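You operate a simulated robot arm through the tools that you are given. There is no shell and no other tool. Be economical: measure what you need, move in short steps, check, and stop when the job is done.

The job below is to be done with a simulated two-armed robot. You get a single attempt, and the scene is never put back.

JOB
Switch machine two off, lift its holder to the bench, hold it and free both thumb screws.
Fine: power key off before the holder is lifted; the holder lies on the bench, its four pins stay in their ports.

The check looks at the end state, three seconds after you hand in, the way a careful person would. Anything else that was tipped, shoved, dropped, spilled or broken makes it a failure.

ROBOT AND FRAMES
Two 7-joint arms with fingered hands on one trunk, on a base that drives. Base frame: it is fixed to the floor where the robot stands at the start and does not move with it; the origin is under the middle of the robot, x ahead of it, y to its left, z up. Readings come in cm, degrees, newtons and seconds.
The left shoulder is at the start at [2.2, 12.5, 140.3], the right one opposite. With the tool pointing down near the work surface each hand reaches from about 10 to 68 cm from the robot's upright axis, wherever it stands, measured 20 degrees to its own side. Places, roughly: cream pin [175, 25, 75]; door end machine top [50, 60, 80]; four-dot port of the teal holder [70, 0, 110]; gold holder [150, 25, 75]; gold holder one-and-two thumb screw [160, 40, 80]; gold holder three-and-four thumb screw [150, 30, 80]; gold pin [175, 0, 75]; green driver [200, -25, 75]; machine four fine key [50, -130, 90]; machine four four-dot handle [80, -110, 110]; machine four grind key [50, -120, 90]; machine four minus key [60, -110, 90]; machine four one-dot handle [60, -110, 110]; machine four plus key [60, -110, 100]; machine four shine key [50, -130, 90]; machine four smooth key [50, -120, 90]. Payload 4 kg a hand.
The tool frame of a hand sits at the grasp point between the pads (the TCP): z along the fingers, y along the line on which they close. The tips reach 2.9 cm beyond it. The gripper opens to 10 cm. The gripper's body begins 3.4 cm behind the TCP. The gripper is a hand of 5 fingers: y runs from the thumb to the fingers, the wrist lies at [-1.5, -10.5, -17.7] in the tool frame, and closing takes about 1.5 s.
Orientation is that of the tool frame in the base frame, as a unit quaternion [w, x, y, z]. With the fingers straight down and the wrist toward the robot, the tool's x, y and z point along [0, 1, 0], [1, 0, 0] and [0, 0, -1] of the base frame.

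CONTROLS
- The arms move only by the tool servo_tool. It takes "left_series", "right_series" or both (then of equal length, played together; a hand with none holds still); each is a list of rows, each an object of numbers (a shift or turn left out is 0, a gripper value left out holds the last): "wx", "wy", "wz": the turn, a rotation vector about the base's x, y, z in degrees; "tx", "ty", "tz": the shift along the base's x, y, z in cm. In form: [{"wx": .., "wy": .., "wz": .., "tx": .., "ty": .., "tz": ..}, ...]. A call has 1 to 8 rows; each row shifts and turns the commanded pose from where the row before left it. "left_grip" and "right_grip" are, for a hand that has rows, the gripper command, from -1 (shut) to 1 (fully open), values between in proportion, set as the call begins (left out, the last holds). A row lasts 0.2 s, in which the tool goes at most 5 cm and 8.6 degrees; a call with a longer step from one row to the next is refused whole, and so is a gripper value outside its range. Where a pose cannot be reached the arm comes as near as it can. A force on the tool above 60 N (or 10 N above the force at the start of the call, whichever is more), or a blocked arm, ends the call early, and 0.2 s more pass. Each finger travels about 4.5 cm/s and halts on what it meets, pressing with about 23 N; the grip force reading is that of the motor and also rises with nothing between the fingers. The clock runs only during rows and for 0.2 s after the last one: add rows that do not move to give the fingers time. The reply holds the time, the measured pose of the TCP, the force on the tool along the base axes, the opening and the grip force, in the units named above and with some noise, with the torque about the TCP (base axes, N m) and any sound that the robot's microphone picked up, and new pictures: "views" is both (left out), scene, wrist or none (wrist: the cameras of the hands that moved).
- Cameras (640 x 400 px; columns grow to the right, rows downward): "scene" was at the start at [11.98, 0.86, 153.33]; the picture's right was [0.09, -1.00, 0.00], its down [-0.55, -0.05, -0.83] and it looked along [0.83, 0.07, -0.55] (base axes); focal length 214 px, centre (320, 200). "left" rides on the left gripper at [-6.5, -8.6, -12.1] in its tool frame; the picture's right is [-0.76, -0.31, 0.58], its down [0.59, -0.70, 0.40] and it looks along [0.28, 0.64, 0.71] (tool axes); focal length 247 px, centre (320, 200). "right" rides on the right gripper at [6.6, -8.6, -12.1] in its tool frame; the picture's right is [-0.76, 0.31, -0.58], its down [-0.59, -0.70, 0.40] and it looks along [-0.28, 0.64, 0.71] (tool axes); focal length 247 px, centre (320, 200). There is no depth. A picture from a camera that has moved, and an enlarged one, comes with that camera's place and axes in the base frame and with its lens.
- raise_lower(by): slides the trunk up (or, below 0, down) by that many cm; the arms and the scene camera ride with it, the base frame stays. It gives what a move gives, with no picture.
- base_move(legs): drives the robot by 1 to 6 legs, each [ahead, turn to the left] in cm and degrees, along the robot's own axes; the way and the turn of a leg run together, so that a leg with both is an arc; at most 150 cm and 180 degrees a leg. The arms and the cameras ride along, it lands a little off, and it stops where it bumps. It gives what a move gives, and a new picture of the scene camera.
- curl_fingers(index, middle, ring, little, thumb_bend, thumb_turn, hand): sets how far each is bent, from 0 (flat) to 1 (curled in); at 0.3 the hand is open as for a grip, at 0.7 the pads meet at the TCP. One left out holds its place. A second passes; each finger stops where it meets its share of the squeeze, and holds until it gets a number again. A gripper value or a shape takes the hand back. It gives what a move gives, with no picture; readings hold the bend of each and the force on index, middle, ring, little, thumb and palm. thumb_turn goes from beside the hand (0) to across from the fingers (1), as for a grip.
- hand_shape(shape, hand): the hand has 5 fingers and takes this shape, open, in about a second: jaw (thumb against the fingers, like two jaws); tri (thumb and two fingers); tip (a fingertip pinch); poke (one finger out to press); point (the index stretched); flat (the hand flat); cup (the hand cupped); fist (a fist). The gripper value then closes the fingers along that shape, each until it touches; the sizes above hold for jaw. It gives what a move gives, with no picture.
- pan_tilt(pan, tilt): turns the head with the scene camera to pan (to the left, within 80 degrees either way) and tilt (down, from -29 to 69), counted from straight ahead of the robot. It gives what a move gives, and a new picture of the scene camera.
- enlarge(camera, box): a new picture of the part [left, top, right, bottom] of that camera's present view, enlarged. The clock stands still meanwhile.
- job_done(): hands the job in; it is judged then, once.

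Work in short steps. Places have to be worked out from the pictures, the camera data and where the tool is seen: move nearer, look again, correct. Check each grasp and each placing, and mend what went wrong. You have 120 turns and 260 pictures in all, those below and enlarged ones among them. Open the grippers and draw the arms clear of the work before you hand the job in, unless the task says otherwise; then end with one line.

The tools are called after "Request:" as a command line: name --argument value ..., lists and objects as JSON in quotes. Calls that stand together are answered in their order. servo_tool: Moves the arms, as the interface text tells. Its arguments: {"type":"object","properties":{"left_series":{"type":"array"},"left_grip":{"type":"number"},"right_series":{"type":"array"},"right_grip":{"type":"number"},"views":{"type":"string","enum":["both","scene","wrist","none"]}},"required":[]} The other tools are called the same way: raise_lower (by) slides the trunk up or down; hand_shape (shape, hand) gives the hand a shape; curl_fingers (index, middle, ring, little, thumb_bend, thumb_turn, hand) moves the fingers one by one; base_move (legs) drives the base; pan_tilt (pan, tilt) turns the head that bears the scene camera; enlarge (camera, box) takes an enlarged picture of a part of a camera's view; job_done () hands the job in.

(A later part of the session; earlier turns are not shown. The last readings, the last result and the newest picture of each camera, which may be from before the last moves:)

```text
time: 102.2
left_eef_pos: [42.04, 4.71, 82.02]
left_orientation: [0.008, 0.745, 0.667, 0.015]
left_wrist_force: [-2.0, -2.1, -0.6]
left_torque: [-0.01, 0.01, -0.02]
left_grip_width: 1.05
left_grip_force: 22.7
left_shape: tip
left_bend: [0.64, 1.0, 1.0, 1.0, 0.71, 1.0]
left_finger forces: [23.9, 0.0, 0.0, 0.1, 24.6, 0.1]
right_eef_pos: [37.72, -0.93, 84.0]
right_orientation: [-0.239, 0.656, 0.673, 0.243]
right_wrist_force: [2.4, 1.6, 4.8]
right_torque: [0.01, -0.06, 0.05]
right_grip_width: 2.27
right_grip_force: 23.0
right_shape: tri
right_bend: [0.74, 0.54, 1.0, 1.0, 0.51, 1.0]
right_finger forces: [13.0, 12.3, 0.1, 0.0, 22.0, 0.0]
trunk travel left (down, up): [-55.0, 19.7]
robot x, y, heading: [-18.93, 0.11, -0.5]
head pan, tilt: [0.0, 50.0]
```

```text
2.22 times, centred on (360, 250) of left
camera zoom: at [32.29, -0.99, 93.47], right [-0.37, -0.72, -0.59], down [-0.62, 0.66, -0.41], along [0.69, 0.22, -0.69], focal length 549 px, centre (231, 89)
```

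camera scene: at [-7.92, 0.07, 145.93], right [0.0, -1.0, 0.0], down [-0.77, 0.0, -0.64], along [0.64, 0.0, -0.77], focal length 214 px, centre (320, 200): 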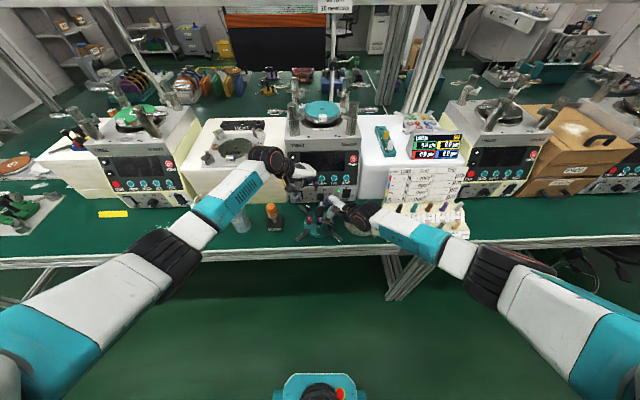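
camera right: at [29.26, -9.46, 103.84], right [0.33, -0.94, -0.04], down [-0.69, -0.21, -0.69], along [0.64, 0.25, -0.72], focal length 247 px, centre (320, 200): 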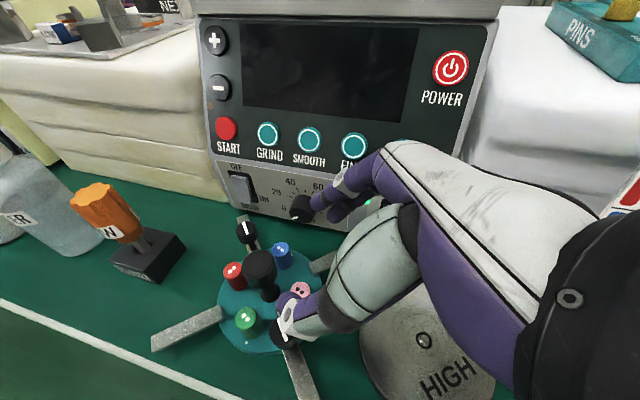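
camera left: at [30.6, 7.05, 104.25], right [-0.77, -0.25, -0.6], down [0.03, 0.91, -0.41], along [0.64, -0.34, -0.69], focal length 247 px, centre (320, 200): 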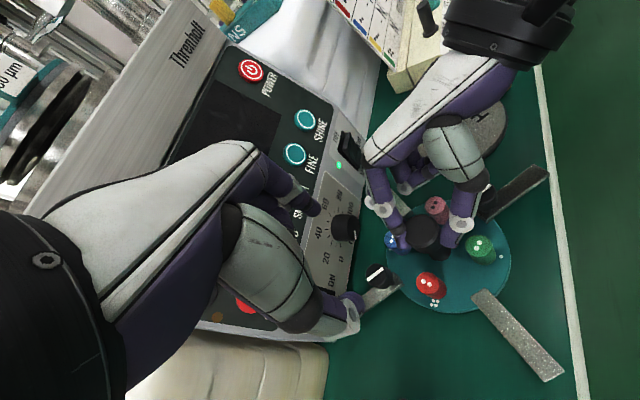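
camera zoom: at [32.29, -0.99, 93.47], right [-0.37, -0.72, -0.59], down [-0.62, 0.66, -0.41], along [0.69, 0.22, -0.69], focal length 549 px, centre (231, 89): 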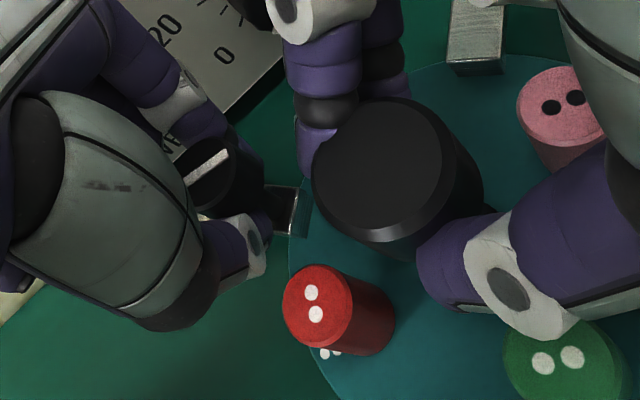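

Now the cap turned ~22° this stroke and the resistance torque dropped. I repeat strokes: open, rewind, re-pinch, turn — twice, then check.

Request:
servo_tool --left_series '[{}, {}, {"wz": -7}, {"wz": -7}, {"wz": -7}, {"wz": -7}, {"wz": -7}, {"wz": -7}]' --left_grip -0.25 --views "none"

Request:
servo_tool --left_series '[{}, {}, {}, {}, {}]' --left_grip -1 --views "none"

Request:
servo_tool --left_series '[{"wz": 6}, {"wz": 6}, {"wz": 6}, {"wz": 6}, {"wz": 6}, {"wz": 6}, {"wz": 6}, {}]' --views "none"

Request:
enlarge --camera "left" --box '[240, 160, 480, 340]'

```text
time: 104.0
left_eef_pos: [42.08, 4.71, 81.83]
left_orientation: [0.013, 0.934, 0.356, 0.011]
left_wrist_force: [0.5, -0.5, -0.4]
left_torque: [0.02, 0.03, 0.04]
left_grip_width: 3.69
left_grip_force: 0.1
left_shape: tip
left_bend: [0.5, 0.98, 0.99, 1.0, 0.43, 1.0]
left_finger forces: [0.0, 0.0, 0.1, 0.1, 0.1, 0.0]
right_eef_pos: [37.71, -0.85, 84.01]
right_orientation: [-0.24, 0.656, 0.673, 0.241]
right_wrist_force: [1.1, -0.8, 0.2]
right_torque: [-0.07, 0.04, 0.02]
right_grip_width: 2.3
right_grip_force: 23.4
right_shape: tri
right_bend: [0.74, 0.54, 1.0, 1.0, 0.51, 1.0]
right_finger forces: [12.0, 12.3, 0.0, 0.0, 22.2, 0.0]
trunk travel left (down, up): [-55.0, 19.7]
robot x, y, heading: [-18.45, -0.02, -0.2]
head pan, tilt: [0.0, 50.0]
```

```text
time: 105.2
left_eef_pos: [42.01, 4.69, 81.96]
left_orientation: [0.013, 0.934, 0.357, 0.011]
left_wrist_force: [3.1, -0.4, -1.1]
left_torque: [-0.01, -0.04, 0.03]
left_grip_width: 1.2
left_grip_force: 23.3
left_shape: tip
left_bend: [0.63, 1.0, 1.0, 1.0, 0.71, 1.0]
left_finger forces: [23.9, 0.1, 0.0, 0.0, 21.5, 0.1]
right_eef_pos: [37.84, -0.86, 84.04]
right_orientation: [-0.239, 0.657, 0.673, 0.242]
right_wrist_force: [-4.9, -0.1, 4.1]
right_torque: [-0.02, 0.08, 0.07]
right_grip_width: 2.31
right_grip_force: 22.5
right_shape: tri
right_bend: [0.74, 0.54, 1.0, 1.0, 0.5, 1.0]
right_finger forces: [10.6, 11.0, 0.0, 0.0, 24.6, 0.0]
trunk travel left (down, up): [-55.0, 19.7]
robot x, y, heading: [-18.9, 0.06, -0.2]
head pan, tilt: [0.0, 50.0]
```

```text
time: 107.0
left_eef_pos: [42.1, 4.75, 81.9]
left_orientation: [0.009, 0.743, 0.669, 0.014]
left_wrist_force: [-0.6, -2.1, 0.2]
left_torque: [-0.03, -0.03, 0.0]
left_grip_width: 1.08
left_grip_force: 22.6
left_shape: tip
left_bend: [0.64, 1.0, 1.0, 1.0, 0.71, 1.0]
left_finger forces: [23.3, 0.1, 0.0, 0.0, 24.1, 0.0]
right_eef_pos: [37.78, -0.92, 83.96]
right_orientation: [-0.239, 0.656, 0.673, 0.243]
right_wrist_force: [1.1, 1.2, 1.2]
right_torque: [-0.02, -0.02, 0.0]
right_grip_width: 2.26
right_grip_force: 22.9
right_shape: tri
right_bend: [0.74, 0.54, 1.0, 1.0, 0.51, 1.0]
right_finger forces: [12.5, 12.7, 0.0, 0.0, 22.1, 0.1]
trunk travel left (down, up): [-55.0, 19.7]
robot x, y, heading: [-19.07, 0.17, -0.2]
head pan, tilt: [0.0, 50.0]
```

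```text
2.22 times, centred on (360, 250) of left
camera zoom: at [32.33, -0.99, 93.45], right [-0.37, -0.72, -0.59], down [-0.62, 0.66, -0.41], along [0.69, 0.22, -0.69], focal length 549 px, centre (231, 89)
```

zoom: 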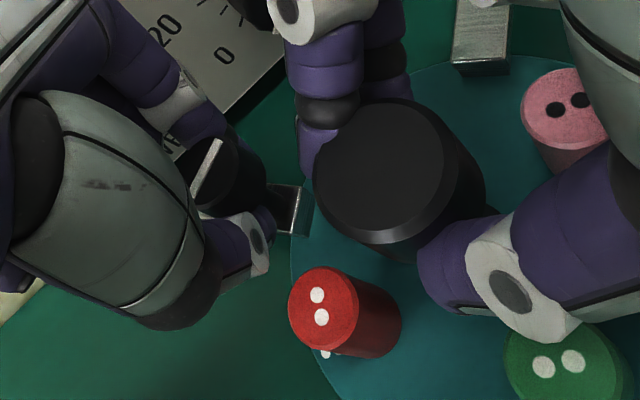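

The cap followed fully this time (~40°; total ≈ 70°). Two more strokes.

Request:
servo_tool --left_series '[{}, {}, {"wz": -7}, {"wz": -7}, {"wz": -7}, {"wz": -7}, {"wz": -7}, {"wz": -7}]' --left_grip -0.25 --views "none"

Request:
servo_tool --left_series '[{}, {}, {}, {}, {}]' --left_grip -1 --views "none"

Request:
servo_tool --left_series '[{"wz": 6}, {"wz": 6}, {"wz": 6}, {"wz": 6}, {"wz": 6}, {"wz": 6}, {"wz": 6}, {}]' --views "none"

Request:
servo_tool --left_series '[{}, {}, {"wz": -7}, {"wz": -7}, {"wz": -7}, {"wz": -7}, {"wz": -7}, {"wz": -7}]' --left_grip -0.25 --views "none"

Request:
enlarge --camera "right" --box '[225, 140, 345, 230]'

Request:
enlarge --camera "left" --box '[280, 180, 440, 300]'

```text
time: 108.8
left_eef_pos: [42.01, 4.62, 81.76]
left_orientation: [0.011, 0.934, 0.356, 0.012]
left_wrist_force: [0.3, -0.1, 0.0]
left_torque: [-0.03, -0.02, 0.03]
left_grip_width: 3.73
left_grip_force: 0.1
left_shape: tip
left_bend: [0.5, 0.98, 0.99, 1.0, 0.42, 1.0]
left_finger forces: [0.1, 0.1, 0.0, 0.0, 0.1, 0.0]
right_eef_pos: [37.64, -1.07, 83.96]
right_orientation: [-0.239, 0.657, 0.673, 0.241]
right_wrist_force: [0.0, 0.0, 0.9]
right_torque: [-0.07, 0.03, 0.05]
right_grip_width: 2.3
right_grip_force: 22.3
right_shape: tri
right_bend: [0.74, 0.54, 1.0, 1.0, 0.5, 1.0]
right_finger forces: [11.6, 12.7, 0.0, 0.0, 22.8, 0.1]
trunk travel left (down, up): [-55.0, 19.7]
robot x, y, heading: [-19.21, 0.19, -0.4]
head pan, tilt: [0.0, 50.0]
```

```text
time: 110.0
left_eef_pos: [42.1, 4.78, 81.85]
left_orientation: [0.013, 0.934, 0.357, 0.011]
left_wrist_force: [2.0, -0.6, -0.6]
left_torque: [0.02, -0.02, 0.03]
left_grip_width: 1.2
left_grip_force: 22.7
left_shape: tip
left_bend: [0.63, 1.0, 1.0, 1.0, 0.71, 1.0]
left_finger forces: [23.7, 0.0, 0.1, 0.1, 21.6, 0.0]
right_eef_pos: [37.7, -0.94, 84.05]
right_orientation: [-0.239, 0.657, 0.673, 0.242]
right_wrist_force: [-3.4, -0.4, 2.5]
right_torque: [-0.05, 0.04, 0.05]
right_grip_width: 2.31
right_grip_force: 22.7
right_shape: tri
right_bend: [0.74, 0.54, 1.0, 1.0, 0.5, 1.0]
right_finger forces: [10.9, 11.6, 0.0, 0.1, 24.0, 0.0]
trunk travel left (down, up): [-55.0, 19.7]
robot x, y, heading: [-18.78, -0.03, -0.0]
head pan, tilt: [0.0, 50.0]
```

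```text
time: 111.8
left_eef_pos: [42.1, 4.76, 81.95]
left_orientation: [0.008, 0.745, 0.667, 0.014]
left_wrist_force: [-2.1, -3.6, -0.7]
left_torque: [-0.1, 0.02, -0.11]
left_grip_width: 0.85
left_grip_force: 23.6
left_shape: tip
left_bend: [0.72, 1.0, 1.0, 1.0, 0.71, 1.0]
left_finger forces: [24.6, 0.0, 0.0, 0.0, 26.4, 0.0]
right_eef_pos: [37.61, -0.87, 84.04]
right_orientation: [-0.239, 0.657, 0.673, 0.242]
right_wrist_force: [0.2, 2.9, 4.3]
right_torque: [0.05, 0.01, 0.14]
right_grip_width: 2.28
right_grip_force: 22.9
right_shape: tri
right_bend: [0.74, 0.54, 1.0, 1.0, 0.5, 1.0]
right_finger forces: [13.2, 11.0, 0.0, 0.1, 22.8, 0.0]
trunk travel left (down, up): [-55.0, 19.7]
robot x, y, heading: [-18.86, -0.05, -0.1]
head pan, tilt: [0.0, 50.0]
```

```text
time: 113.6
left_eef_pos: [42.13, 4.78, 81.89]
left_orientation: [0.013, 0.934, 0.356, 0.01]
left_wrist_force: [-0.8, 0.4, 1.0]
left_torque: [-0.01, -0.03, -0.01]
left_grip_width: 3.69
left_grip_force: 0.0
left_shape: tip
left_bend: [0.5, 0.98, 0.99, 1.0, 0.43, 1.0]
left_finger forces: [0.0, 0.0, 0.1, 0.0, 0.0, 0.0]
right_eef_pos: [37.69, -0.78, 83.97]
right_orientation: [-0.239, 0.657, 0.673, 0.241]
right_wrist_force: [0.4, -1.9, 0.5]
right_torque: [-0.09, 0.05, -0.01]
right_grip_width: 2.29
right_grip_force: 23.0
right_shape: tri
right_bend: [0.74, 0.54, 1.0, 1.0, 0.5, 1.0]
right_finger forces: [12.0, 12.5, 0.0, 0.0, 22.2, 0.0]
trunk travel left (down, up): [-55.0, 19.7]
robot x, y, heading: [-18.94, 0.01, -0.3]
head pan, tilt: [0.0, 50.0]
```

```text
4.44 times, centred on (285, 185) of right
camera zoom: at [29.16, -3.77, 97.36], right [0.33, -0.94, -0.04], down [-0.69, -0.21, -0.69], along [0.64, 0.25, -0.72], focal length 1098 px, centre (476, 267)
```

zoom: 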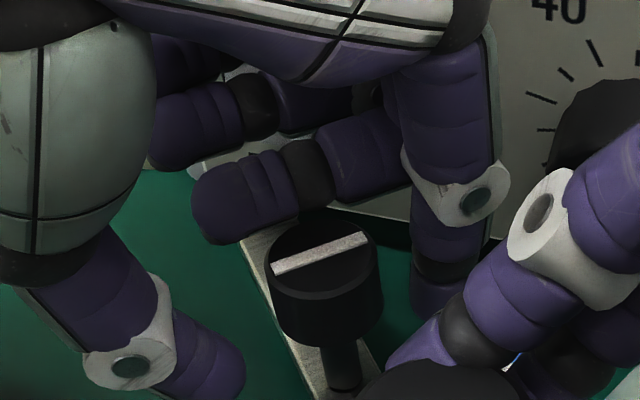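

```text
3.33 times, centred on (360, 240) of left
camera zoom: at [30.99, 6.94, 93.45], right [-0.75, -0.28, -0.59], down [-0.02, 0.91, -0.41], along [0.66, -0.3, -0.69], focal length 823 px, centre (187, 67)
```

zoom: 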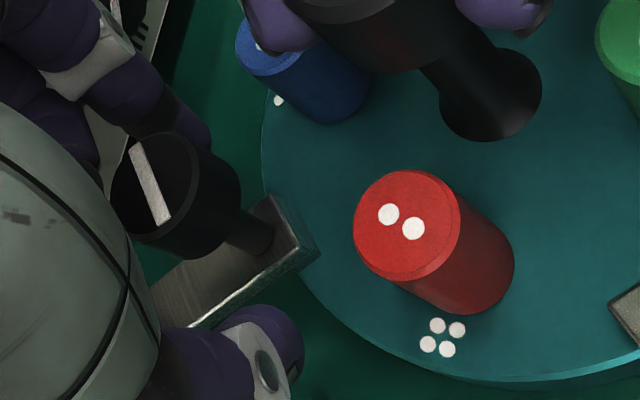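

The stripe is now ≈ perpendicular to the arm (~+88°) and torque rose — looks like the quarter-turn stop. One more stroke to confirm.

Request:
servo_tool --left_series '[{}, {}, {}, {}, {}]' --left_grip -1 --views "none"

Request:
servo_tool --left_series '[{"wz": 6}, {"wz": 6}, {"wz": 6}, {"wz": 6}, {"wz": 6}, {}]' --views "none"

Request:
servo_tool --left_series '[{}, {}, {"wz": -6}, {"wz": -6}, {"wz": -6}, {"wz": -6}, {"wz": -6}, {}]' --left_grip -0.1 --views "none"

Request:
enlarge --camera "right" --box '[225, 140, 345, 230]'

Request:
enlarge --camera "left" --box '[280, 180, 440, 300]'

```text
time: 114.8
left_eef_pos: [42.14, 4.73, 81.83]
left_orientation: [0.013, 0.934, 0.356, 0.012]
left_wrist_force: [1.7, -0.4, 0.2]
left_torque: [-0.05, -0.06, 0.0]
left_grip_width: 1.16
left_grip_force: 22.9
left_shape: tip
left_bend: [0.64, 1.0, 1.0, 1.0, 0.72, 1.0]
left_finger forces: [24.0, 0.0, 0.1, 0.1, 21.5, 0.1]
right_eef_pos: [37.67, -0.87, 84.03]
right_orientation: [-0.24, 0.657, 0.673, 0.242]
right_wrist_force: [-3.3, -0.8, 2.9]
right_torque: [-0.03, 0.08, 0.1]
right_grip_width: 2.29
right_grip_force: 23.3
right_shape: tri
right_bend: [0.74, 0.54, 1.0, 1.0, 0.5, 1.0]
right_finger forces: [11.0, 10.9, 0.0, 0.0, 24.0, 0.0]
trunk travel left (down, up): [-55.0, 19.7]
robot x, y, heading: [-18.86, 0.1, -0.0]
head pan, tilt: [0.0, 50.0]
```

```text
time: 116.2
left_eef_pos: [41.98, 4.68, 81.96]
left_orientation: [0.011, 0.81, 0.586, 0.013]
left_wrist_force: [-2.0, -4.9, -0.1]
left_torque: [-0.1, 0.01, -0.12]
left_grip_width: 0.95
left_grip_force: 22.8
left_shape: tip
left_bend: [0.66, 1.0, 1.0, 1.0, 0.71, 1.0]
left_finger forces: [27.7, 0.0, 0.0, 0.0, 26.2, 0.0]
right_eef_pos: [37.87, -1.0, 84.08]
right_orientation: [-0.238, 0.657, 0.673, 0.242]
right_wrist_force: [0.7, 3.8, 4.0]
right_torque: [0.03, 0.02, 0.08]
right_grip_width: 2.31
right_grip_force: 23.6
right_shape: tri
right_bend: [0.74, 0.54, 1.0, 1.0, 0.51, 1.0]
right_finger forces: [13.4, 11.0, 0.1, 0.0, 21.8, 0.0]
trunk travel left (down, up): [-55.0, 19.7]
robot x, y, heading: [-18.83, 0.08, -0.1]
head pan, tilt: [0.0, 50.0]
```

```text
time: 118.0
left_eef_pos: [42.08, 4.72, 81.9]
left_orientation: [0.013, 0.934, 0.356, 0.011]
left_wrist_force: [0.7, 0.7, -0.9]
left_torque: [-0.01, 0.03, 0.02]
left_grip_width: 4.47
left_grip_force: 0.1
left_shape: tip
left_bend: [0.46, 0.98, 0.99, 1.0, 0.4, 1.0]
left_finger forces: [0.0, 0.1, 0.0, 0.0, 0.0, 0.1]
right_eef_pos: [37.79, -0.87, 83.91]
right_orientation: [-0.239, 0.656, 0.674, 0.241]
right_wrist_force: [0.2, -0.9, 0.1]
right_torque: [-0.12, 0.06, 0.01]
right_grip_width: 2.31
right_grip_force: 23.3
right_shape: tri
right_bend: [0.74, 0.54, 1.0, 1.0, 0.5, 1.0]
right_finger forces: [11.8, 12.3, 0.1, 0.1, 22.3, 0.1]
trunk travel left (down, up): [-55.0, 19.7]
robot x, y, heading: [-19.12, 0.15, -0.1]
head pan, tilt: [0.0, 50.0]
```

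```text
4.44 times, centred on (285, 185) of right
camera zoom: at [29.16, -3.77, 97.36], right [0.33, -0.94, -0.04], down [-0.69, -0.21, -0.69], along [0.64, 0.25, -0.72], focal length 1098 px, centre (476, 267)
```

zoom: 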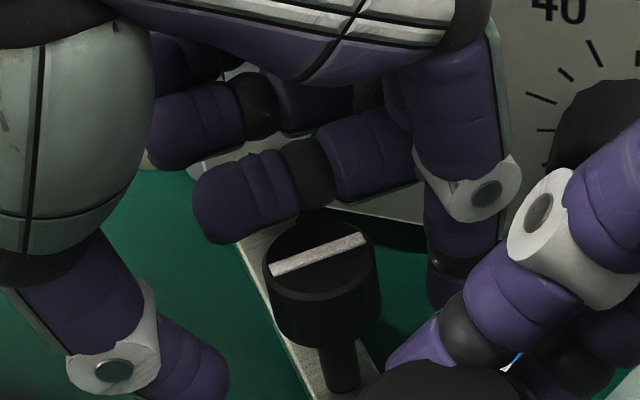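

```text
3.33 times, centred on (360, 240) of left
camera zoom: at [30.99, 6.9, 93.49], right [-0.75, -0.28, -0.6], down [-0.02, 0.91, -0.41], along [0.66, -0.3, -0.69], focal length 823 px, centre (187, 67)
```

zoom: 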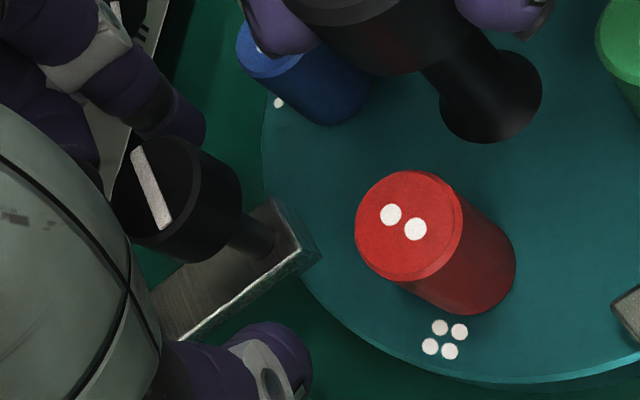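

No further motion: the screw is at its quarter-turn stop — one-side screw freed. Next, screw at front-right: left will hold the knob (leaning left, mirrored), right will turn. First lift the left hand away, yaw to 0 and lean left.

Request:
servo_tool --left_series '[{"tz": 2}, {"tz": 3}, {"tz": 4}, {"tz": 4, "ty": 1}, {"tz": 3, "ty": 3, "wz": 6}, {"ty": 3, "wz": 6, "tx": -2}, {"ty": 3, "wz": 6, "tx": -2}, {"ty": 2, "wz": 6}]' --views "none"

Request:
hand_shape --hand "left" --shape "tri"

Request:
servo_tool --left_series '[{"wz": 6, "wx": -5}, {"wz": 6, "wx": -5}, {"wz": 6, "wx": -5}, {"wz": 6, "wx": -5}, {"wx": -6}, {"wx": -6}, {"wx": -5}, {}]' --left_grip 0.05

```text
time: 119.8
left_eef_pos: [38.05, 16.82, 98.07]
left_orientation: [0.009, 0.839, 0.543, 0.013]
left_wrist_force: [-0.2, 0.1, -0.3]
left_torque: [0.01, -0.02, 0.0]
left_grip_width: 4.45
left_grip_force: 0.0
left_shape: tip
left_bend: [0.46, 0.98, 0.99, 1.0, 0.4, 1.0]
left_finger forces: [0.0, 0.0, 0.0, 0.0, 0.1, 0.0]
right_eef_pos: [37.84, -0.77, 84.06]
right_orientation: [-0.24, 0.656, 0.674, 0.241]
right_wrist_force: [-0.5, 0.6, -0.1]
right_torque: [-0.1, 0.07, 0.02]
right_grip_width: 2.29
right_grip_force: 22.7
right_shape: tri
right_bend: [0.74, 0.54, 1.0, 1.0, 0.5, 1.0]
right_finger forces: [11.6, 12.0, 0.0, 0.1, 22.3, 0.0]
trunk travel left (down, up): [-55.0, 19.7]
robot x, y, heading: [-18.79, -0.04, -0.5]
head pan, tilt: [0.0, 50.0]
```

```text
time: 120.7
left_eef_pos: [38.05, 16.65, 97.88]
left_orientation: [0.01, 0.84, 0.543, 0.013]
left_wrist_force: [-0.3, 0.6, -0.6]
left_torque: [-0.01, 0.01, -0.02]
left_grip_width: 9.98
left_grip_force: 0.0
left_shape: tri
left_bend: [0.3, 0.3, 0.99, 1.0, 0.3, 0.98]
left_finger forces: [0.1, 0.1, 0.1, 0.1, 0.0, 0.0]
right_eef_pos: [37.76, -0.95, 84.0]
right_orientation: [-0.24, 0.657, 0.673, 0.242]
right_wrist_force: [-1.6, 0.6, 0.3]
right_torque: [-0.1, 0.06, -0.04]
right_grip_width: 2.28
right_grip_force: 23.3
right_shape: tri
right_bend: [0.74, 0.54, 1.0, 1.0, 0.5, 1.0]
right_finger forces: [11.5, 12.0, 0.0, 0.1, 22.2, 0.0]
trunk travel left (down, up): [-55.0, 19.7]
robot x, y, heading: [-18.89, -0.01, -0.3]
head pan, tilt: [0.0, 50.0]
```

```text
time: 122.5
left_eef_pos: [37.98, 16.72, 97.78]
left_orientation: [0.253, 0.664, 0.679, -0.181]
left_wrist_force: [-0.2, 0.3, 1.0]
left_torque: [0.02, 0.03, 0.0]
left_grip_width: 5.26
left_grip_force: 0.1
left_shape: tri
left_bend: [0.39, 0.41, 0.99, 1.0, 0.32, 1.0]
left_finger forces: [0.0, 0.0, 0.0, 0.0, 0.0, 0.1]
right_eef_pos: [37.67, -0.91, 83.99]
right_orientation: [-0.239, 0.657, 0.673, 0.242]
right_wrist_force: [0.5, -0.9, 0.3]
right_torque: [-0.07, 0.06, -0.02]
right_grip_width: 2.32
right_grip_force: 22.8
right_shape: tri
right_bend: [0.74, 0.54, 1.0, 1.0, 0.5, 1.0]
right_finger forces: [11.5, 12.4, 0.0, 0.1, 22.1, 0.1]
trunk travel left (down, up): [-55.0, 19.7]
robot x, y, heading: [-18.83, -0.07, -0.3]
head pan, tilt: [0.0, 50.0]
camera scene: at [-7.91, 0.07, 145.93], right [0.0, -1.0, 0.0], down [-0.77, 0.0, -0.64], along [0.64, 0.0, -0.77], focal length 214 px, centre (320, 200)
camera left: at [28.09, 18.01, 110.55], right [-0.25, -0.97, -0.05], down [-0.65, 0.21, -0.73], along [0.71, -0.15, -0.68], focal length 247 px, centre (320, 200)
```

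scene: 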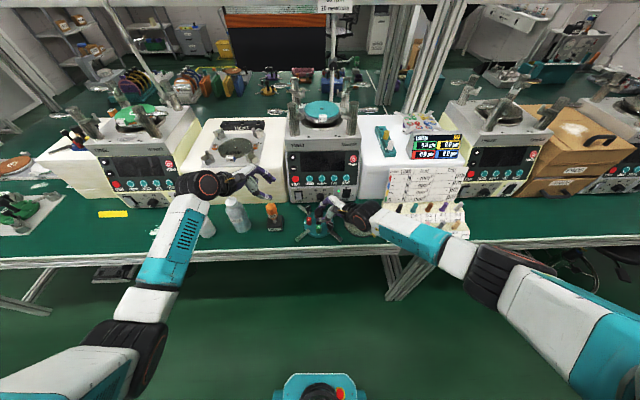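
left: 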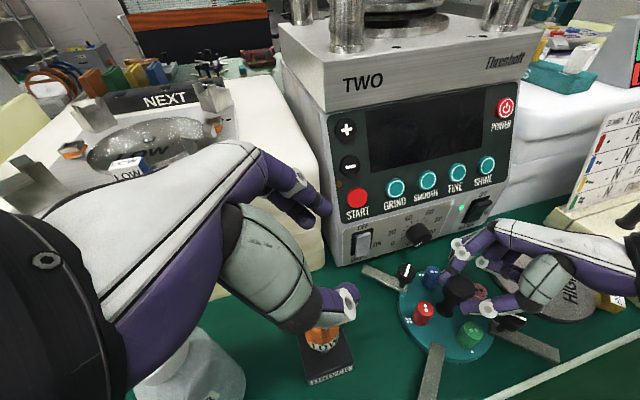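

Left is staged. Now the right hand opens and retreats along its lean.

Request:
servo_tool --right_series '[{}, {}, {}, {"ty": -0.6, "tz": 0.8}, {"ty": -1.3, "tz": 1.6}, {"ty": -2, "tz": 2.4}, {"ty": -2.5, "tz": 3}, {"ty": -3, "tz": 3}]' --right_grip 0.05 --views "none"

Request:
enlarge --camera "left" --box '[340, 220, 580, 400]'

Request:
enlarge --camera "scene" --box '[260, 170, 380, 250]'

Request:
enlarge --camera "right" --box '[200, 180, 400, 330]'

```text
time: 124.3
left_eef_pos: [37.96, 16.65, 97.99]
left_orientation: [0.253, 0.664, 0.68, -0.181]
left_wrist_force: [-0.1, 0.2, 0.7]
left_torque: [0.01, 0.0, -0.01]
left_grip_width: 5.26
left_grip_force: 0.1
left_shape: tri
left_bend: [0.39, 0.41, 0.99, 1.0, 0.32, 1.0]
left_finger forces: [0.1, 0.1, 0.1, 0.0, 0.0, 0.0]
right_eef_pos: [37.67, -10.36, 94.85]
right_orientation: [-0.241, 0.657, 0.673, 0.241]
right_wrist_force: [-0.3, -0.7, 0.0]
right_torque: [-0.02, -0.03, 0.03]
right_grip_width: 5.25
right_grip_force: 0.0
right_shape: tri
right_bend: [0.4, 0.42, 0.99, 0.99, 0.32, 1.0]
right_finger forces: [0.1, 0.0, 0.0, 0.1, 0.0, 0.1]
trunk travel left (down, up): [-55.0, 19.7]
robot x, y, heading: [-18.89, -0.01, 0.0]
head pan, tilt: [0.0, 50.0]
```

```text
2.22 times, centred on (460, 310) of left
camera zoom: at [28.04, 17.94, 110.59], right [-0.25, -0.97, -0.05], down [-0.65, 0.21, -0.73], along [0.71, -0.15, -0.68], focal length 549 px, centre (9, -44)
```

zoom: 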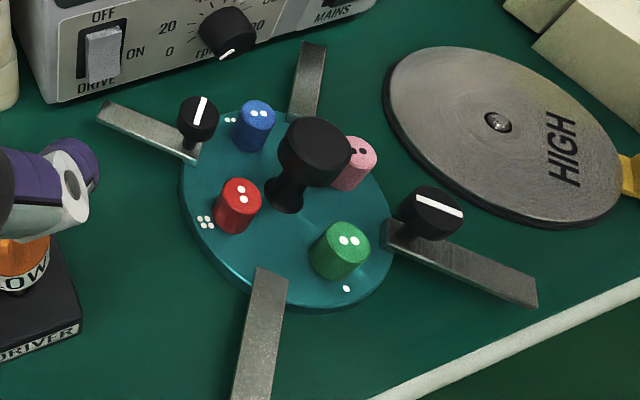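

```text
5.00 times, centred on (320, 210) of scene
camera zoom: at [-7.97, 0.0, 145.94], right [0.0, -1.0, 0.0], down [-0.77, 0.0, -0.64], along [0.64, 0.0, -0.77], focal length 1072 px, centre (320, 150)
```

zoom: 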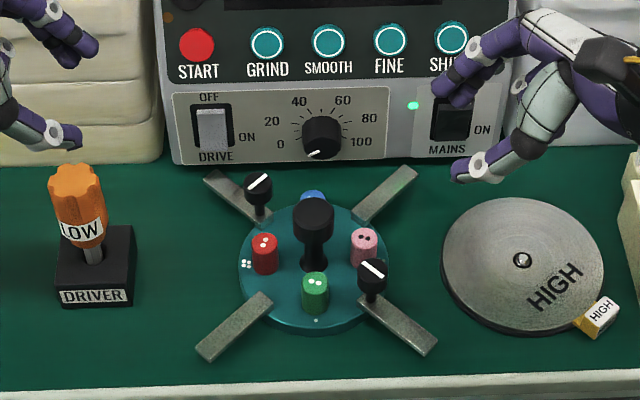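

```text
2.67 times, centred on (300, 255) of right
camera zoom: at [29.06, -13.32, 108.26], right [0.33, -0.94, -0.04], down [-0.69, -0.21, -0.69], along [0.64, 0.25, -0.72], focal length 659 px, centre (373, 53)
```

zoom: 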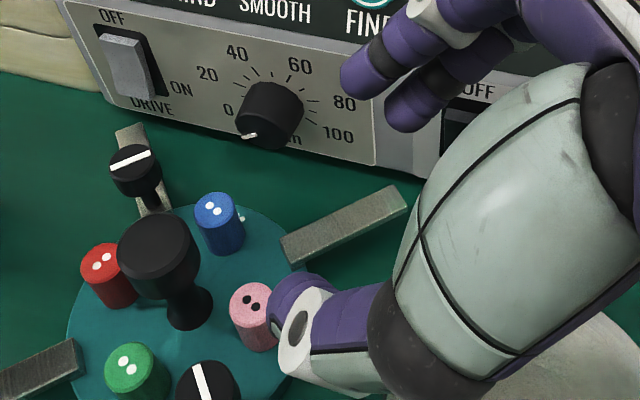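

Clear view: back-left screw stripe is now across its arm (freed), front-right still along. Knob at (37.7, 0.3). Left hand approaches along its lean.

Request:
servo_tool --left_series '[{"tx": -0.9, "ty": -3.6, "tz": -1.2}, {"tx": -0.8, "ty": -3.6, "tz": -1.2}, {"tx": 0.25, "ty": -1.5, "tz": -2}, {"tx": 0.25, "ty": -1.5, "tz": -2}, {"tx": 0.25, "ty": -1.5, "tz": -2}, {}]' --views "none"

Request:
enlarge --camera "left" --box '[220, 170, 460, 350]'

Request:
enlarge --camera "scene" --box '[260, 170, 380, 250]'

Request:
enlarge --camera "right" --box '[160, 180, 400, 330]'

```text
time: 125.7
left_eef_pos: [37.04, 5.22, 89.49]
left_orientation: [0.253, 0.664, 0.68, -0.181]
left_wrist_force: [-0.6, 1.5, 0.1]
left_torque: [0.02, 0.03, -0.01]
left_grip_width: 5.26
left_grip_force: 0.1
left_shape: tri
left_bend: [0.39, 0.41, 0.99, 0.99, 0.32, 1.0]
left_finger forces: [0.0, 0.0, 0.1, 0.0, 0.0, 0.1]
right_eef_pos: [37.61, -10.31, 94.79]
right_orientation: [-0.24, 0.656, 0.673, 0.243]
right_wrist_force: [-0.9, 0.7, -0.5]
right_torque: [-0.02, 0.0, -0.01]
right_grip_width: 5.24
right_grip_force: 0.0
right_shape: tri
right_bend: [0.4, 0.42, 0.99, 0.99, 0.32, 1.0]
right_finger forces: [0.1, 0.1, 0.0, 0.1, 0.1, 0.0]
trunk travel left (down, up): [-55.0, 19.7]
robot x, y, heading: [-18.99, 0.01, -0.1]
head pan, tilt: [0.0, 50.0]
```

```text
2.22 times, centred on (340, 260) of left
camera zoom: at [27.15, 6.3, 102.2], right [-0.25, -0.97, -0.05], down [-0.65, 0.21, -0.73], along [0.71, -0.15, -0.68], focal length 549 px, centre (276, 67)
```

zoom: 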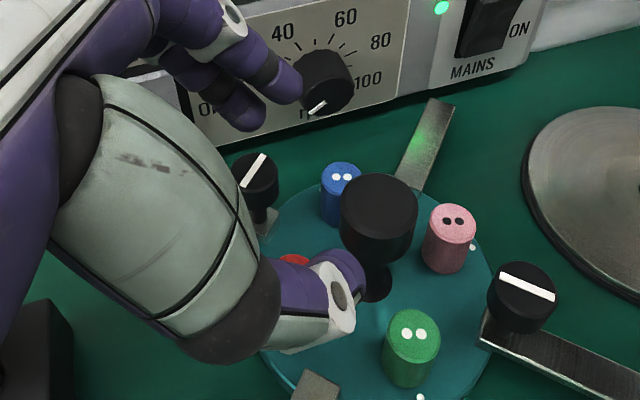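

```text
5.00 times, centred on (320, 210) of scene
camera zoom: at [-7.94, 0.09, 145.94], right [0.0, -1.0, 0.0], down [-0.77, 0.0, -0.64], along [0.64, 0.0, -0.77], focal length 1072 px, centre (320, 150)
```

zoom: 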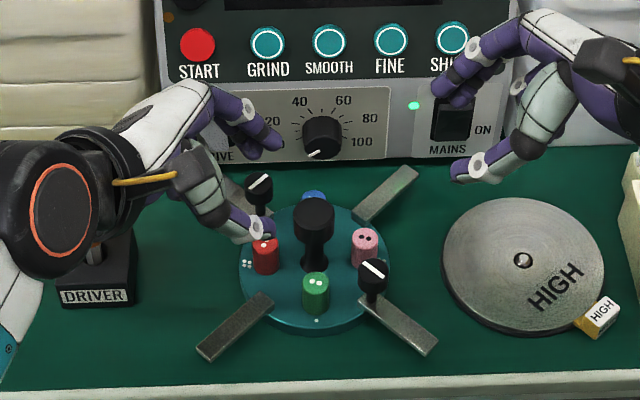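

```text
2.67 times, centred on (280, 255) of right
camera zoom: at [29.08, -13.23, 108.22], right [0.33, -0.94, -0.04], down [-0.69, -0.21, -0.69], along [0.64, 0.25, -0.72], focal length 659 px, centre (427, 53)
```

zoom: 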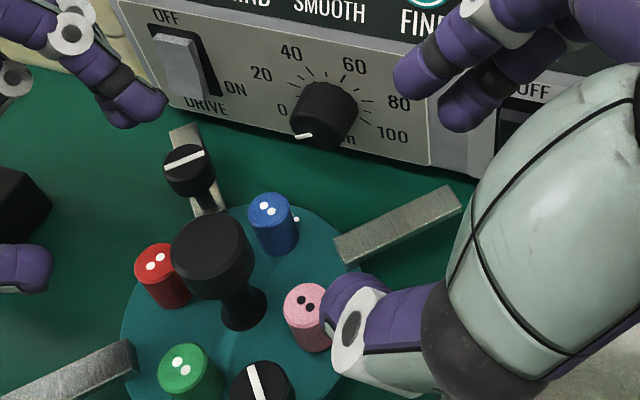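

Path looks clear (fingers stay above the freed screw). Final approach, then close.

Request:
servo_tool --left_series '[{"tx": 0.2, "ty": -1.3, "tz": -1.7}, {"tx": 0.2, "ty": -1.3, "tz": -1.7}, {"tx": 0.2, "ty": -1.3, "tz": -1.7}, {}]' --views "none"

Request:
enlarge --camera "left" --box '[220, 170, 460, 350]'

Request:
enlarge --camera "scene" --box '[260, 170, 380, 250]'

Request:
enlarge --camera "right" --box '[160, 180, 400, 330]'

```text
time: 126.7
left_eef_pos: [37.77, 1.01, 84.32]
left_orientation: [0.253, 0.664, 0.68, -0.18]
left_wrist_force: [0.3, -0.2, -0.4]
left_torque: [-0.02, -0.03, 0.01]
left_grip_width: 5.27
left_grip_force: 0.0
left_shape: tri
left_bend: [0.39, 0.41, 0.99, 0.99, 0.32, 1.0]
left_finger forces: [0.0, 0.0, 0.0, 0.0, 0.0, 0.0]
right_eef_pos: [37.65, -10.27, 94.89]
right_orientation: [-0.24, 0.657, 0.673, 0.242]
right_wrist_force: [-0.3, 0.5, -1.2]
right_torque: [0.01, -0.01, -0.05]
right_grip_width: 5.24
right_grip_force: 0.1
right_shape: tri
right_bend: [0.4, 0.42, 0.99, 0.99, 0.32, 1.0]
right_finger forces: [0.0, 0.0, 0.0, 0.0, 0.1, 0.0]
trunk travel left (down, up): [-55.0, 19.7]
robot x, y, heading: [-19.09, -0.15, -0.2]
head pan, tilt: [0.0, 50.0]
```

```text
2.22 times, centred on (340, 260) of left
camera zoom: at [27.72, 2.32, 97.09], right [-0.25, -0.97, -0.05], down [-0.65, 0.21, -0.73], along [0.71, -0.15, -0.68], focal length 549 px, centre (276, 67)
```

zoom: 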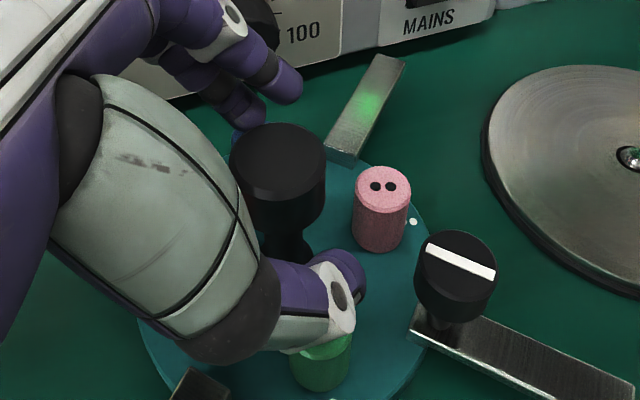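

```text
5.00 times, centred on (320, 210) of scene
camera zoom: at [-7.94, 0.09, 145.94], right [0.0, -1.0, 0.0], down [-0.77, 0.0, -0.64], along [0.64, 0.0, -0.77], focal length 1072 px, centre (320, 150)
```

zoom: 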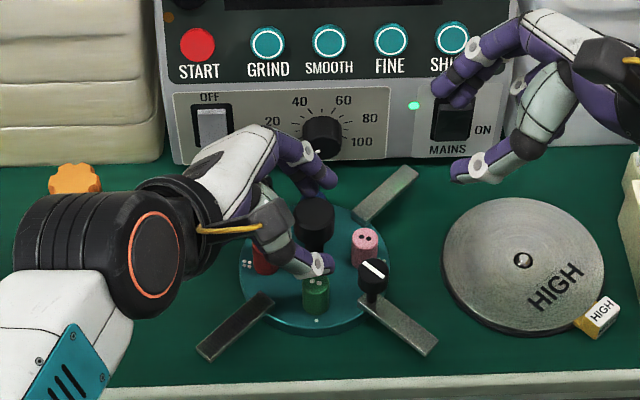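

```text
2.67 times, centred on (280, 255) of right
camera zoom: at [29.08, -13.23, 108.22], right [0.33, -0.94, -0.04], down [-0.69, -0.21, -0.69], along [0.64, 0.25, -0.72], focal length 659 px, centre (427, 53)
```

zoom: 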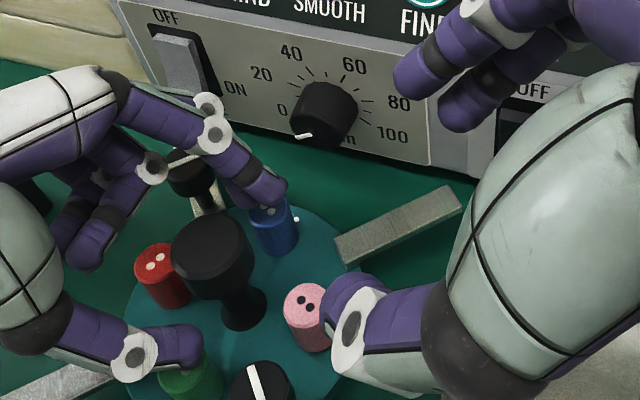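

Fingertips extend slightly past the knob; shift +0.4 cm in y and close.

Request:
servo_tool --left_series '[{"ty": 0.4}, {}, {}, {}, {}, {}]' --left_grip -1 --views "none"

Request:
enlarge --camera "scene" --box '[260, 170, 380, 250]'

Request:
enlarge --camera "right" --box '[160, 180, 400, 330]'

Request:
enlarge --camera "left" --box '[220, 170, 460, 350]'

```text
time: 128.1
left_eef_pos: [37.68, 1.42, 84.32]
left_orientation: [0.252, 0.663, 0.681, -0.182]
left_wrist_force: [1.7, 0.8, -0.8]
left_torque: [0.02, 0.07, -0.03]
left_grip_width: 2.37
left_grip_force: 23.2
left_shape: tri
left_bend: [0.74, 0.55, 1.0, 1.0, 0.5, 1.0]
left_finger forces: [11.5, 10.3, 0.0, 0.1, 20.4, 0.0]
right_eef_pos: [37.69, -10.3, 94.78]
right_orientation: [-0.24, 0.656, 0.674, 0.242]
right_wrist_force: [-0.4, 0.7, -0.6]
right_torque: [-0.04, -0.02, 0.01]
right_grip_width: 5.23
right_grip_force: 0.2
right_shape: tri
right_bend: [0.4, 0.42, 0.99, 0.99, 0.32, 1.0]
right_finger forces: [0.0, 0.0, 0.0, 0.0, 0.1, 0.0]
trunk travel left (down, up): [-55.0, 19.7]
robot x, y, heading: [-18.82, 0.07, -0.2]
head pan, tilt: [0.0, 50.0]
```

```text
5.00 times, centred on (320, 210) of scene
camera zoom: at [-7.9, 0.06, 145.93], right [0.0, -1.0, 0.0], down [-0.77, 0.0, -0.64], along [0.64, 0.0, -0.77], focal length 1072 px, centre (320, 150)
```

zoom: 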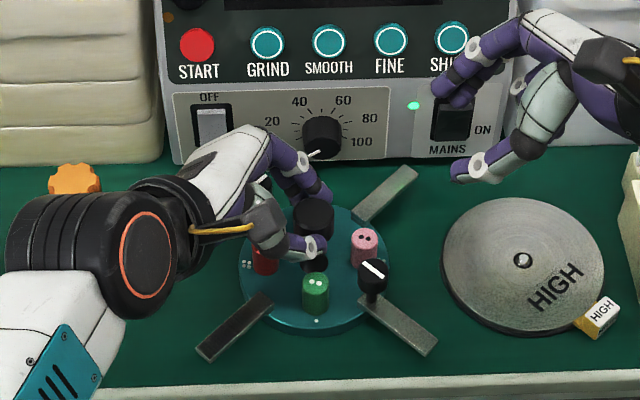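

```text
2.67 times, centred on (280, 255) of right
camera zoom: at [29.11, -13.25, 108.2], right [0.33, -0.94, -0.04], down [-0.69, -0.21, -0.69], along [0.64, 0.25, -0.72], focal length 659 px, centre (427, 53)
```

zoom: 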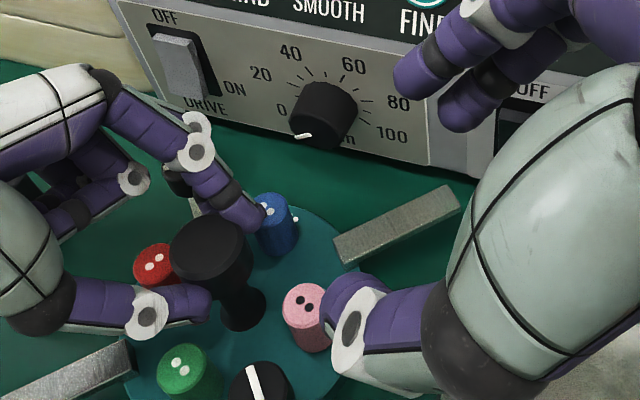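

```text
2.22 times, centred on (340, 260) of left
camera zoom: at [27.73, 2.74, 97.05], right [-0.25, -0.97, -0.05], down [-0.65, 0.21, -0.73], along [0.71, -0.15, -0.68], focal length 549 px, centre (276, 67)
```

zoom: 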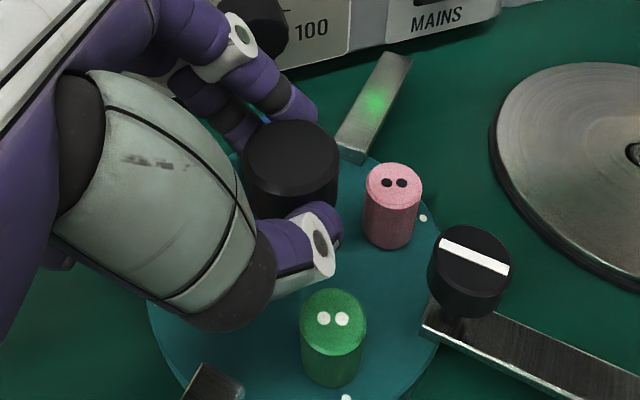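

Left hand holds the knob (11/10/20 N). Screw cap ≈ (33.75, −3.95). Move the right hand clear, un-lean it, yaw +10°, tip shape.

Request:
servo_tool --right_series '[{"ty": -2, "tz": 3, "wx": -5}, {"ty": -2, "tz": 3, "wx": -5}, {"ty": -1, "tz": 3, "wx": -5, "tx": -1}, {"tz": 2, "wx": -5, "tx": -1}, {"wx": -5, "tx": -1}, {"wx": -5, "tx": -1}, {"wx": -5}, {"wx": -5}]' --views "none"

Request:
hand_shape --hand "right" --shape "tip"

Request:
servo_tool --right_series '[{"wz": 5}, {"wz": 6, "ty": 2}, {"ty": 3}, {"ty": 3}, {"ty": 3, "tz": -1}, {}]' --right_grip -0.1

```text
time: 129.9
left_eef_pos: [37.63, 1.42, 84.38]
left_orientation: [0.252, 0.664, 0.68, -0.181]
left_wrist_force: [0.2, 0.6, -0.2]
left_torque: [0.04, 0.08, -0.01]
left_grip_width: 2.35
left_grip_force: 23.2
left_shape: tri
left_bend: [0.74, 0.55, 1.0, 1.0, 0.49, 1.0]
left_finger forces: [11.4, 10.4, 0.1, 0.1, 21.7, 0.1]
right_eef_pos: [33.73, -15.33, 105.72]
right_orientation: [0.0, 0.699, 0.715, -0.004]
right_wrist_force: [0.7, 0.5, -0.1]
right_torque: [-0.01, 0.01, 0.02]
right_grip_width: 5.26
right_grip_force: 0.1
right_shape: tri
right_bend: [0.4, 0.42, 0.99, 0.99, 0.32, 1.0]
right_finger forces: [0.0, 0.0, 0.0, 0.0, 0.0, 0.0]
trunk travel left (down, up): [-55.0, 19.7]
robot x, y, heading: [-19.21, 0.0, -0.3]
head pan, tilt: [0.0, 50.0]
```

```text
time: 130.8
left_eef_pos: [37.64, 1.53, 84.43]
left_orientation: [0.253, 0.664, 0.681, -0.181]
left_wrist_force: [-0.4, 0.2, 0.3]
left_torque: [0.02, 0.09, -0.05]
left_grip_width: 2.38
left_grip_force: 23.1
left_shape: tri
left_bend: [0.74, 0.55, 1.0, 1.0, 0.49, 1.0]
left_finger forces: [11.4, 10.3, 0.0, 0.0, 21.8, 0.1]
right_eef_pos: [33.84, -15.36, 105.8]
right_orientation: [0.0, 0.7, 0.714, -0.003]
right_wrist_force: [0.1, 0.2, 0.6]
right_torque: [-0.01, -0.02, 0.0]
right_grip_width: 9.98
right_grip_force: 0.1
right_shape: tip
right_bend: [0.3, 0.98, 0.99, 0.99, 0.3, 0.98]
right_finger forces: [0.0, 0.1, 0.0, 0.1, 0.0, 0.0]
trunk travel left (down, up): [-55.0, 19.7]
robot x, y, heading: [-19.17, -0.18, -0.3]
head pan, tilt: [0.0, 50.0]
```

```text
time: 132.2
left_eef_pos: [37.68, 1.4, 84.38]
left_orientation: [0.253, 0.664, 0.68, -0.18]
left_wrist_force: [1.0, -1.3, 0.2]
left_torque: [0.06, 0.11, -0.01]
left_grip_width: 2.37
left_grip_force: 23.3
left_shape: tri
left_bend: [0.74, 0.56, 1.0, 1.0, 0.49, 1.0]
left_finger forces: [11.6, 10.4, 0.1, 0.0, 21.5, 0.1]
right_eef_pos: [33.65, -4.3, 104.85]
right_orientation: [0.0, 0.628, 0.779, -0.003]
right_wrist_force: [0.0, 0.0, 0.4]
right_torque: [0.0, -0.02, 0.0]
right_grip_width: 4.59
right_grip_force: 0.0
right_shape: tip
right_bend: [0.46, 0.98, 0.99, 0.99, 0.39, 1.0]
right_finger forces: [0.0, 0.0, 0.1, 0.0, 0.0, 0.0]
trunk travel left (down, up): [-55.0, 19.7]
robot x, y, heading: [-18.73, 0.03, -0.2]
head pan, tilt: [0.0, 50.0]
camera scene: at [-7.91, 0.03, 145.93], right [0.0, -1.0, 0.0], down [-0.77, 0.0, -0.64], along [0.64, 0.0, -0.77], focal length 214 px, centre (320, 200)
camera right: at [24.03, 0.35, 116.89], right [0.46, -0.67, 0.58], down [-0.56, -0.73, -0.39], along [0.68, -0.14, -0.72], focal length 247 px, centre (320, 200)
```

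scene: 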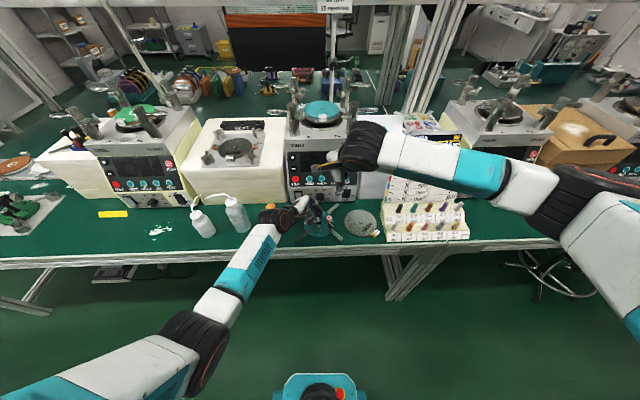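
right: 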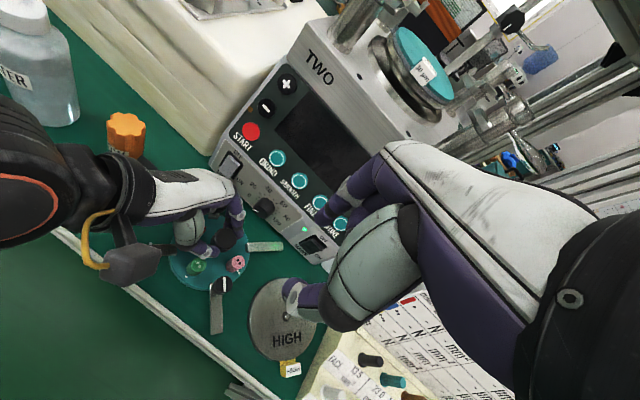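

Yaw 12°; cap seen at ≈ (33.8, −3.7). I add 8° more yaw to separate the two wrist-camera brackets and descend to z≈91.

Request:
servo_tool --right_series '[{"wz": 4, "tz": -2, "ty": 0.2}, {"wz": 4, "tz": -3, "ty": 0.2}, {"tz": -3}, {"tz": -3}, {"tz": -3}, {}]' --views "none"

Request:
enlarge --camera "right" --box '[130, 170, 370, 350]'

Request:
enlarge --camera "left" --box '[280, 150, 520, 330]'

Request:
enlarge --camera "scene" --box '[240, 160, 400, 260]'

```text
time: 133.6
left_eef_pos: [37.64, 1.49, 84.28]
left_orientation: [0.253, 0.664, 0.68, -0.182]
left_wrist_force: [0.4, 0.5, 0.0]
left_torque: [0.05, 0.07, -0.02]
left_grip_width: 2.36
left_grip_force: 23.3
left_shape: tri
left_bend: [0.74, 0.55, 1.0, 1.0, 0.49, 1.0]
left_finger forces: [11.7, 10.7, 0.0, 0.0, 21.5, 0.0]
right_eef_pos: [33.71, -3.78, 90.77]
right_orientation: [0.0, 0.571, 0.821, -0.003]
right_wrist_force: [-0.1, -0.6, 0.1]
right_torque: [0.02, 0.02, 0.0]
right_grip_width: 4.55
right_grip_force: 0.0
right_shape: tip
right_bend: [0.46, 0.98, 0.99, 0.99, 0.39, 1.0]
right_finger forces: [0.0, 0.0, 0.0, 0.0, 0.0, 0.0]
trunk travel left (down, up): [-55.0, 19.7]
robot x, y, heading: [-18.61, 0.37, -0.1]
head pan, tilt: [0.0, 50.0]
```

```text
2.22 times, centred on (250, 260) of right
camera zoom: at [23.51, -0.58, 102.86], right [0.55, -0.6, 0.58], down [-0.46, -0.8, -0.39], along [0.7, -0.05, -0.72], focal length 549 px, centre (476, 67)
```

zoom: 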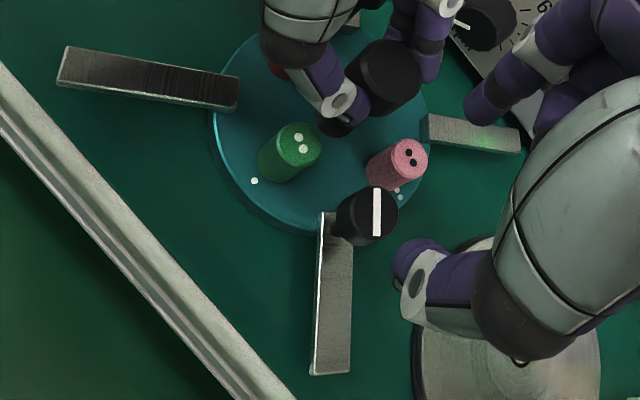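

```text
2.22 times, centred on (400, 240) of left
camera zoom: at [27.73, 2.74, 97.05], right [-0.25, -0.97, -0.05], down [-0.65, 0.21, -0.73], along [0.71, -0.15, -0.68], focal length 549 px, centre (142, 111)
```

zoom: 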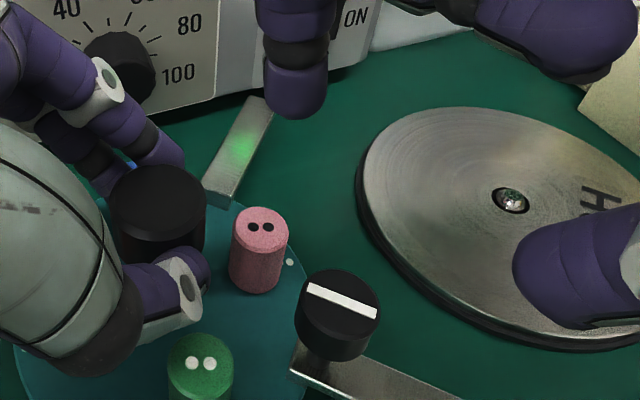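

```text
4.00 times, centred on (320, 210) of scene
camera zoom: at [-7.9, 0.07, 145.93], right [0.0, -1.0, 0.0], down [-0.77, 0.0, -0.64], along [0.64, 0.0, -0.77], focal length 858 px, centre (320, 160)
```

zoom: 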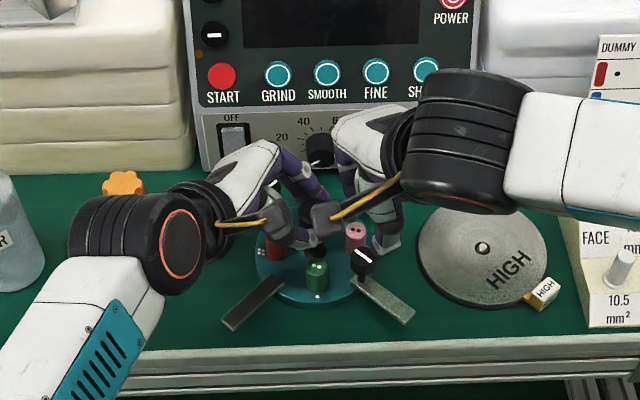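

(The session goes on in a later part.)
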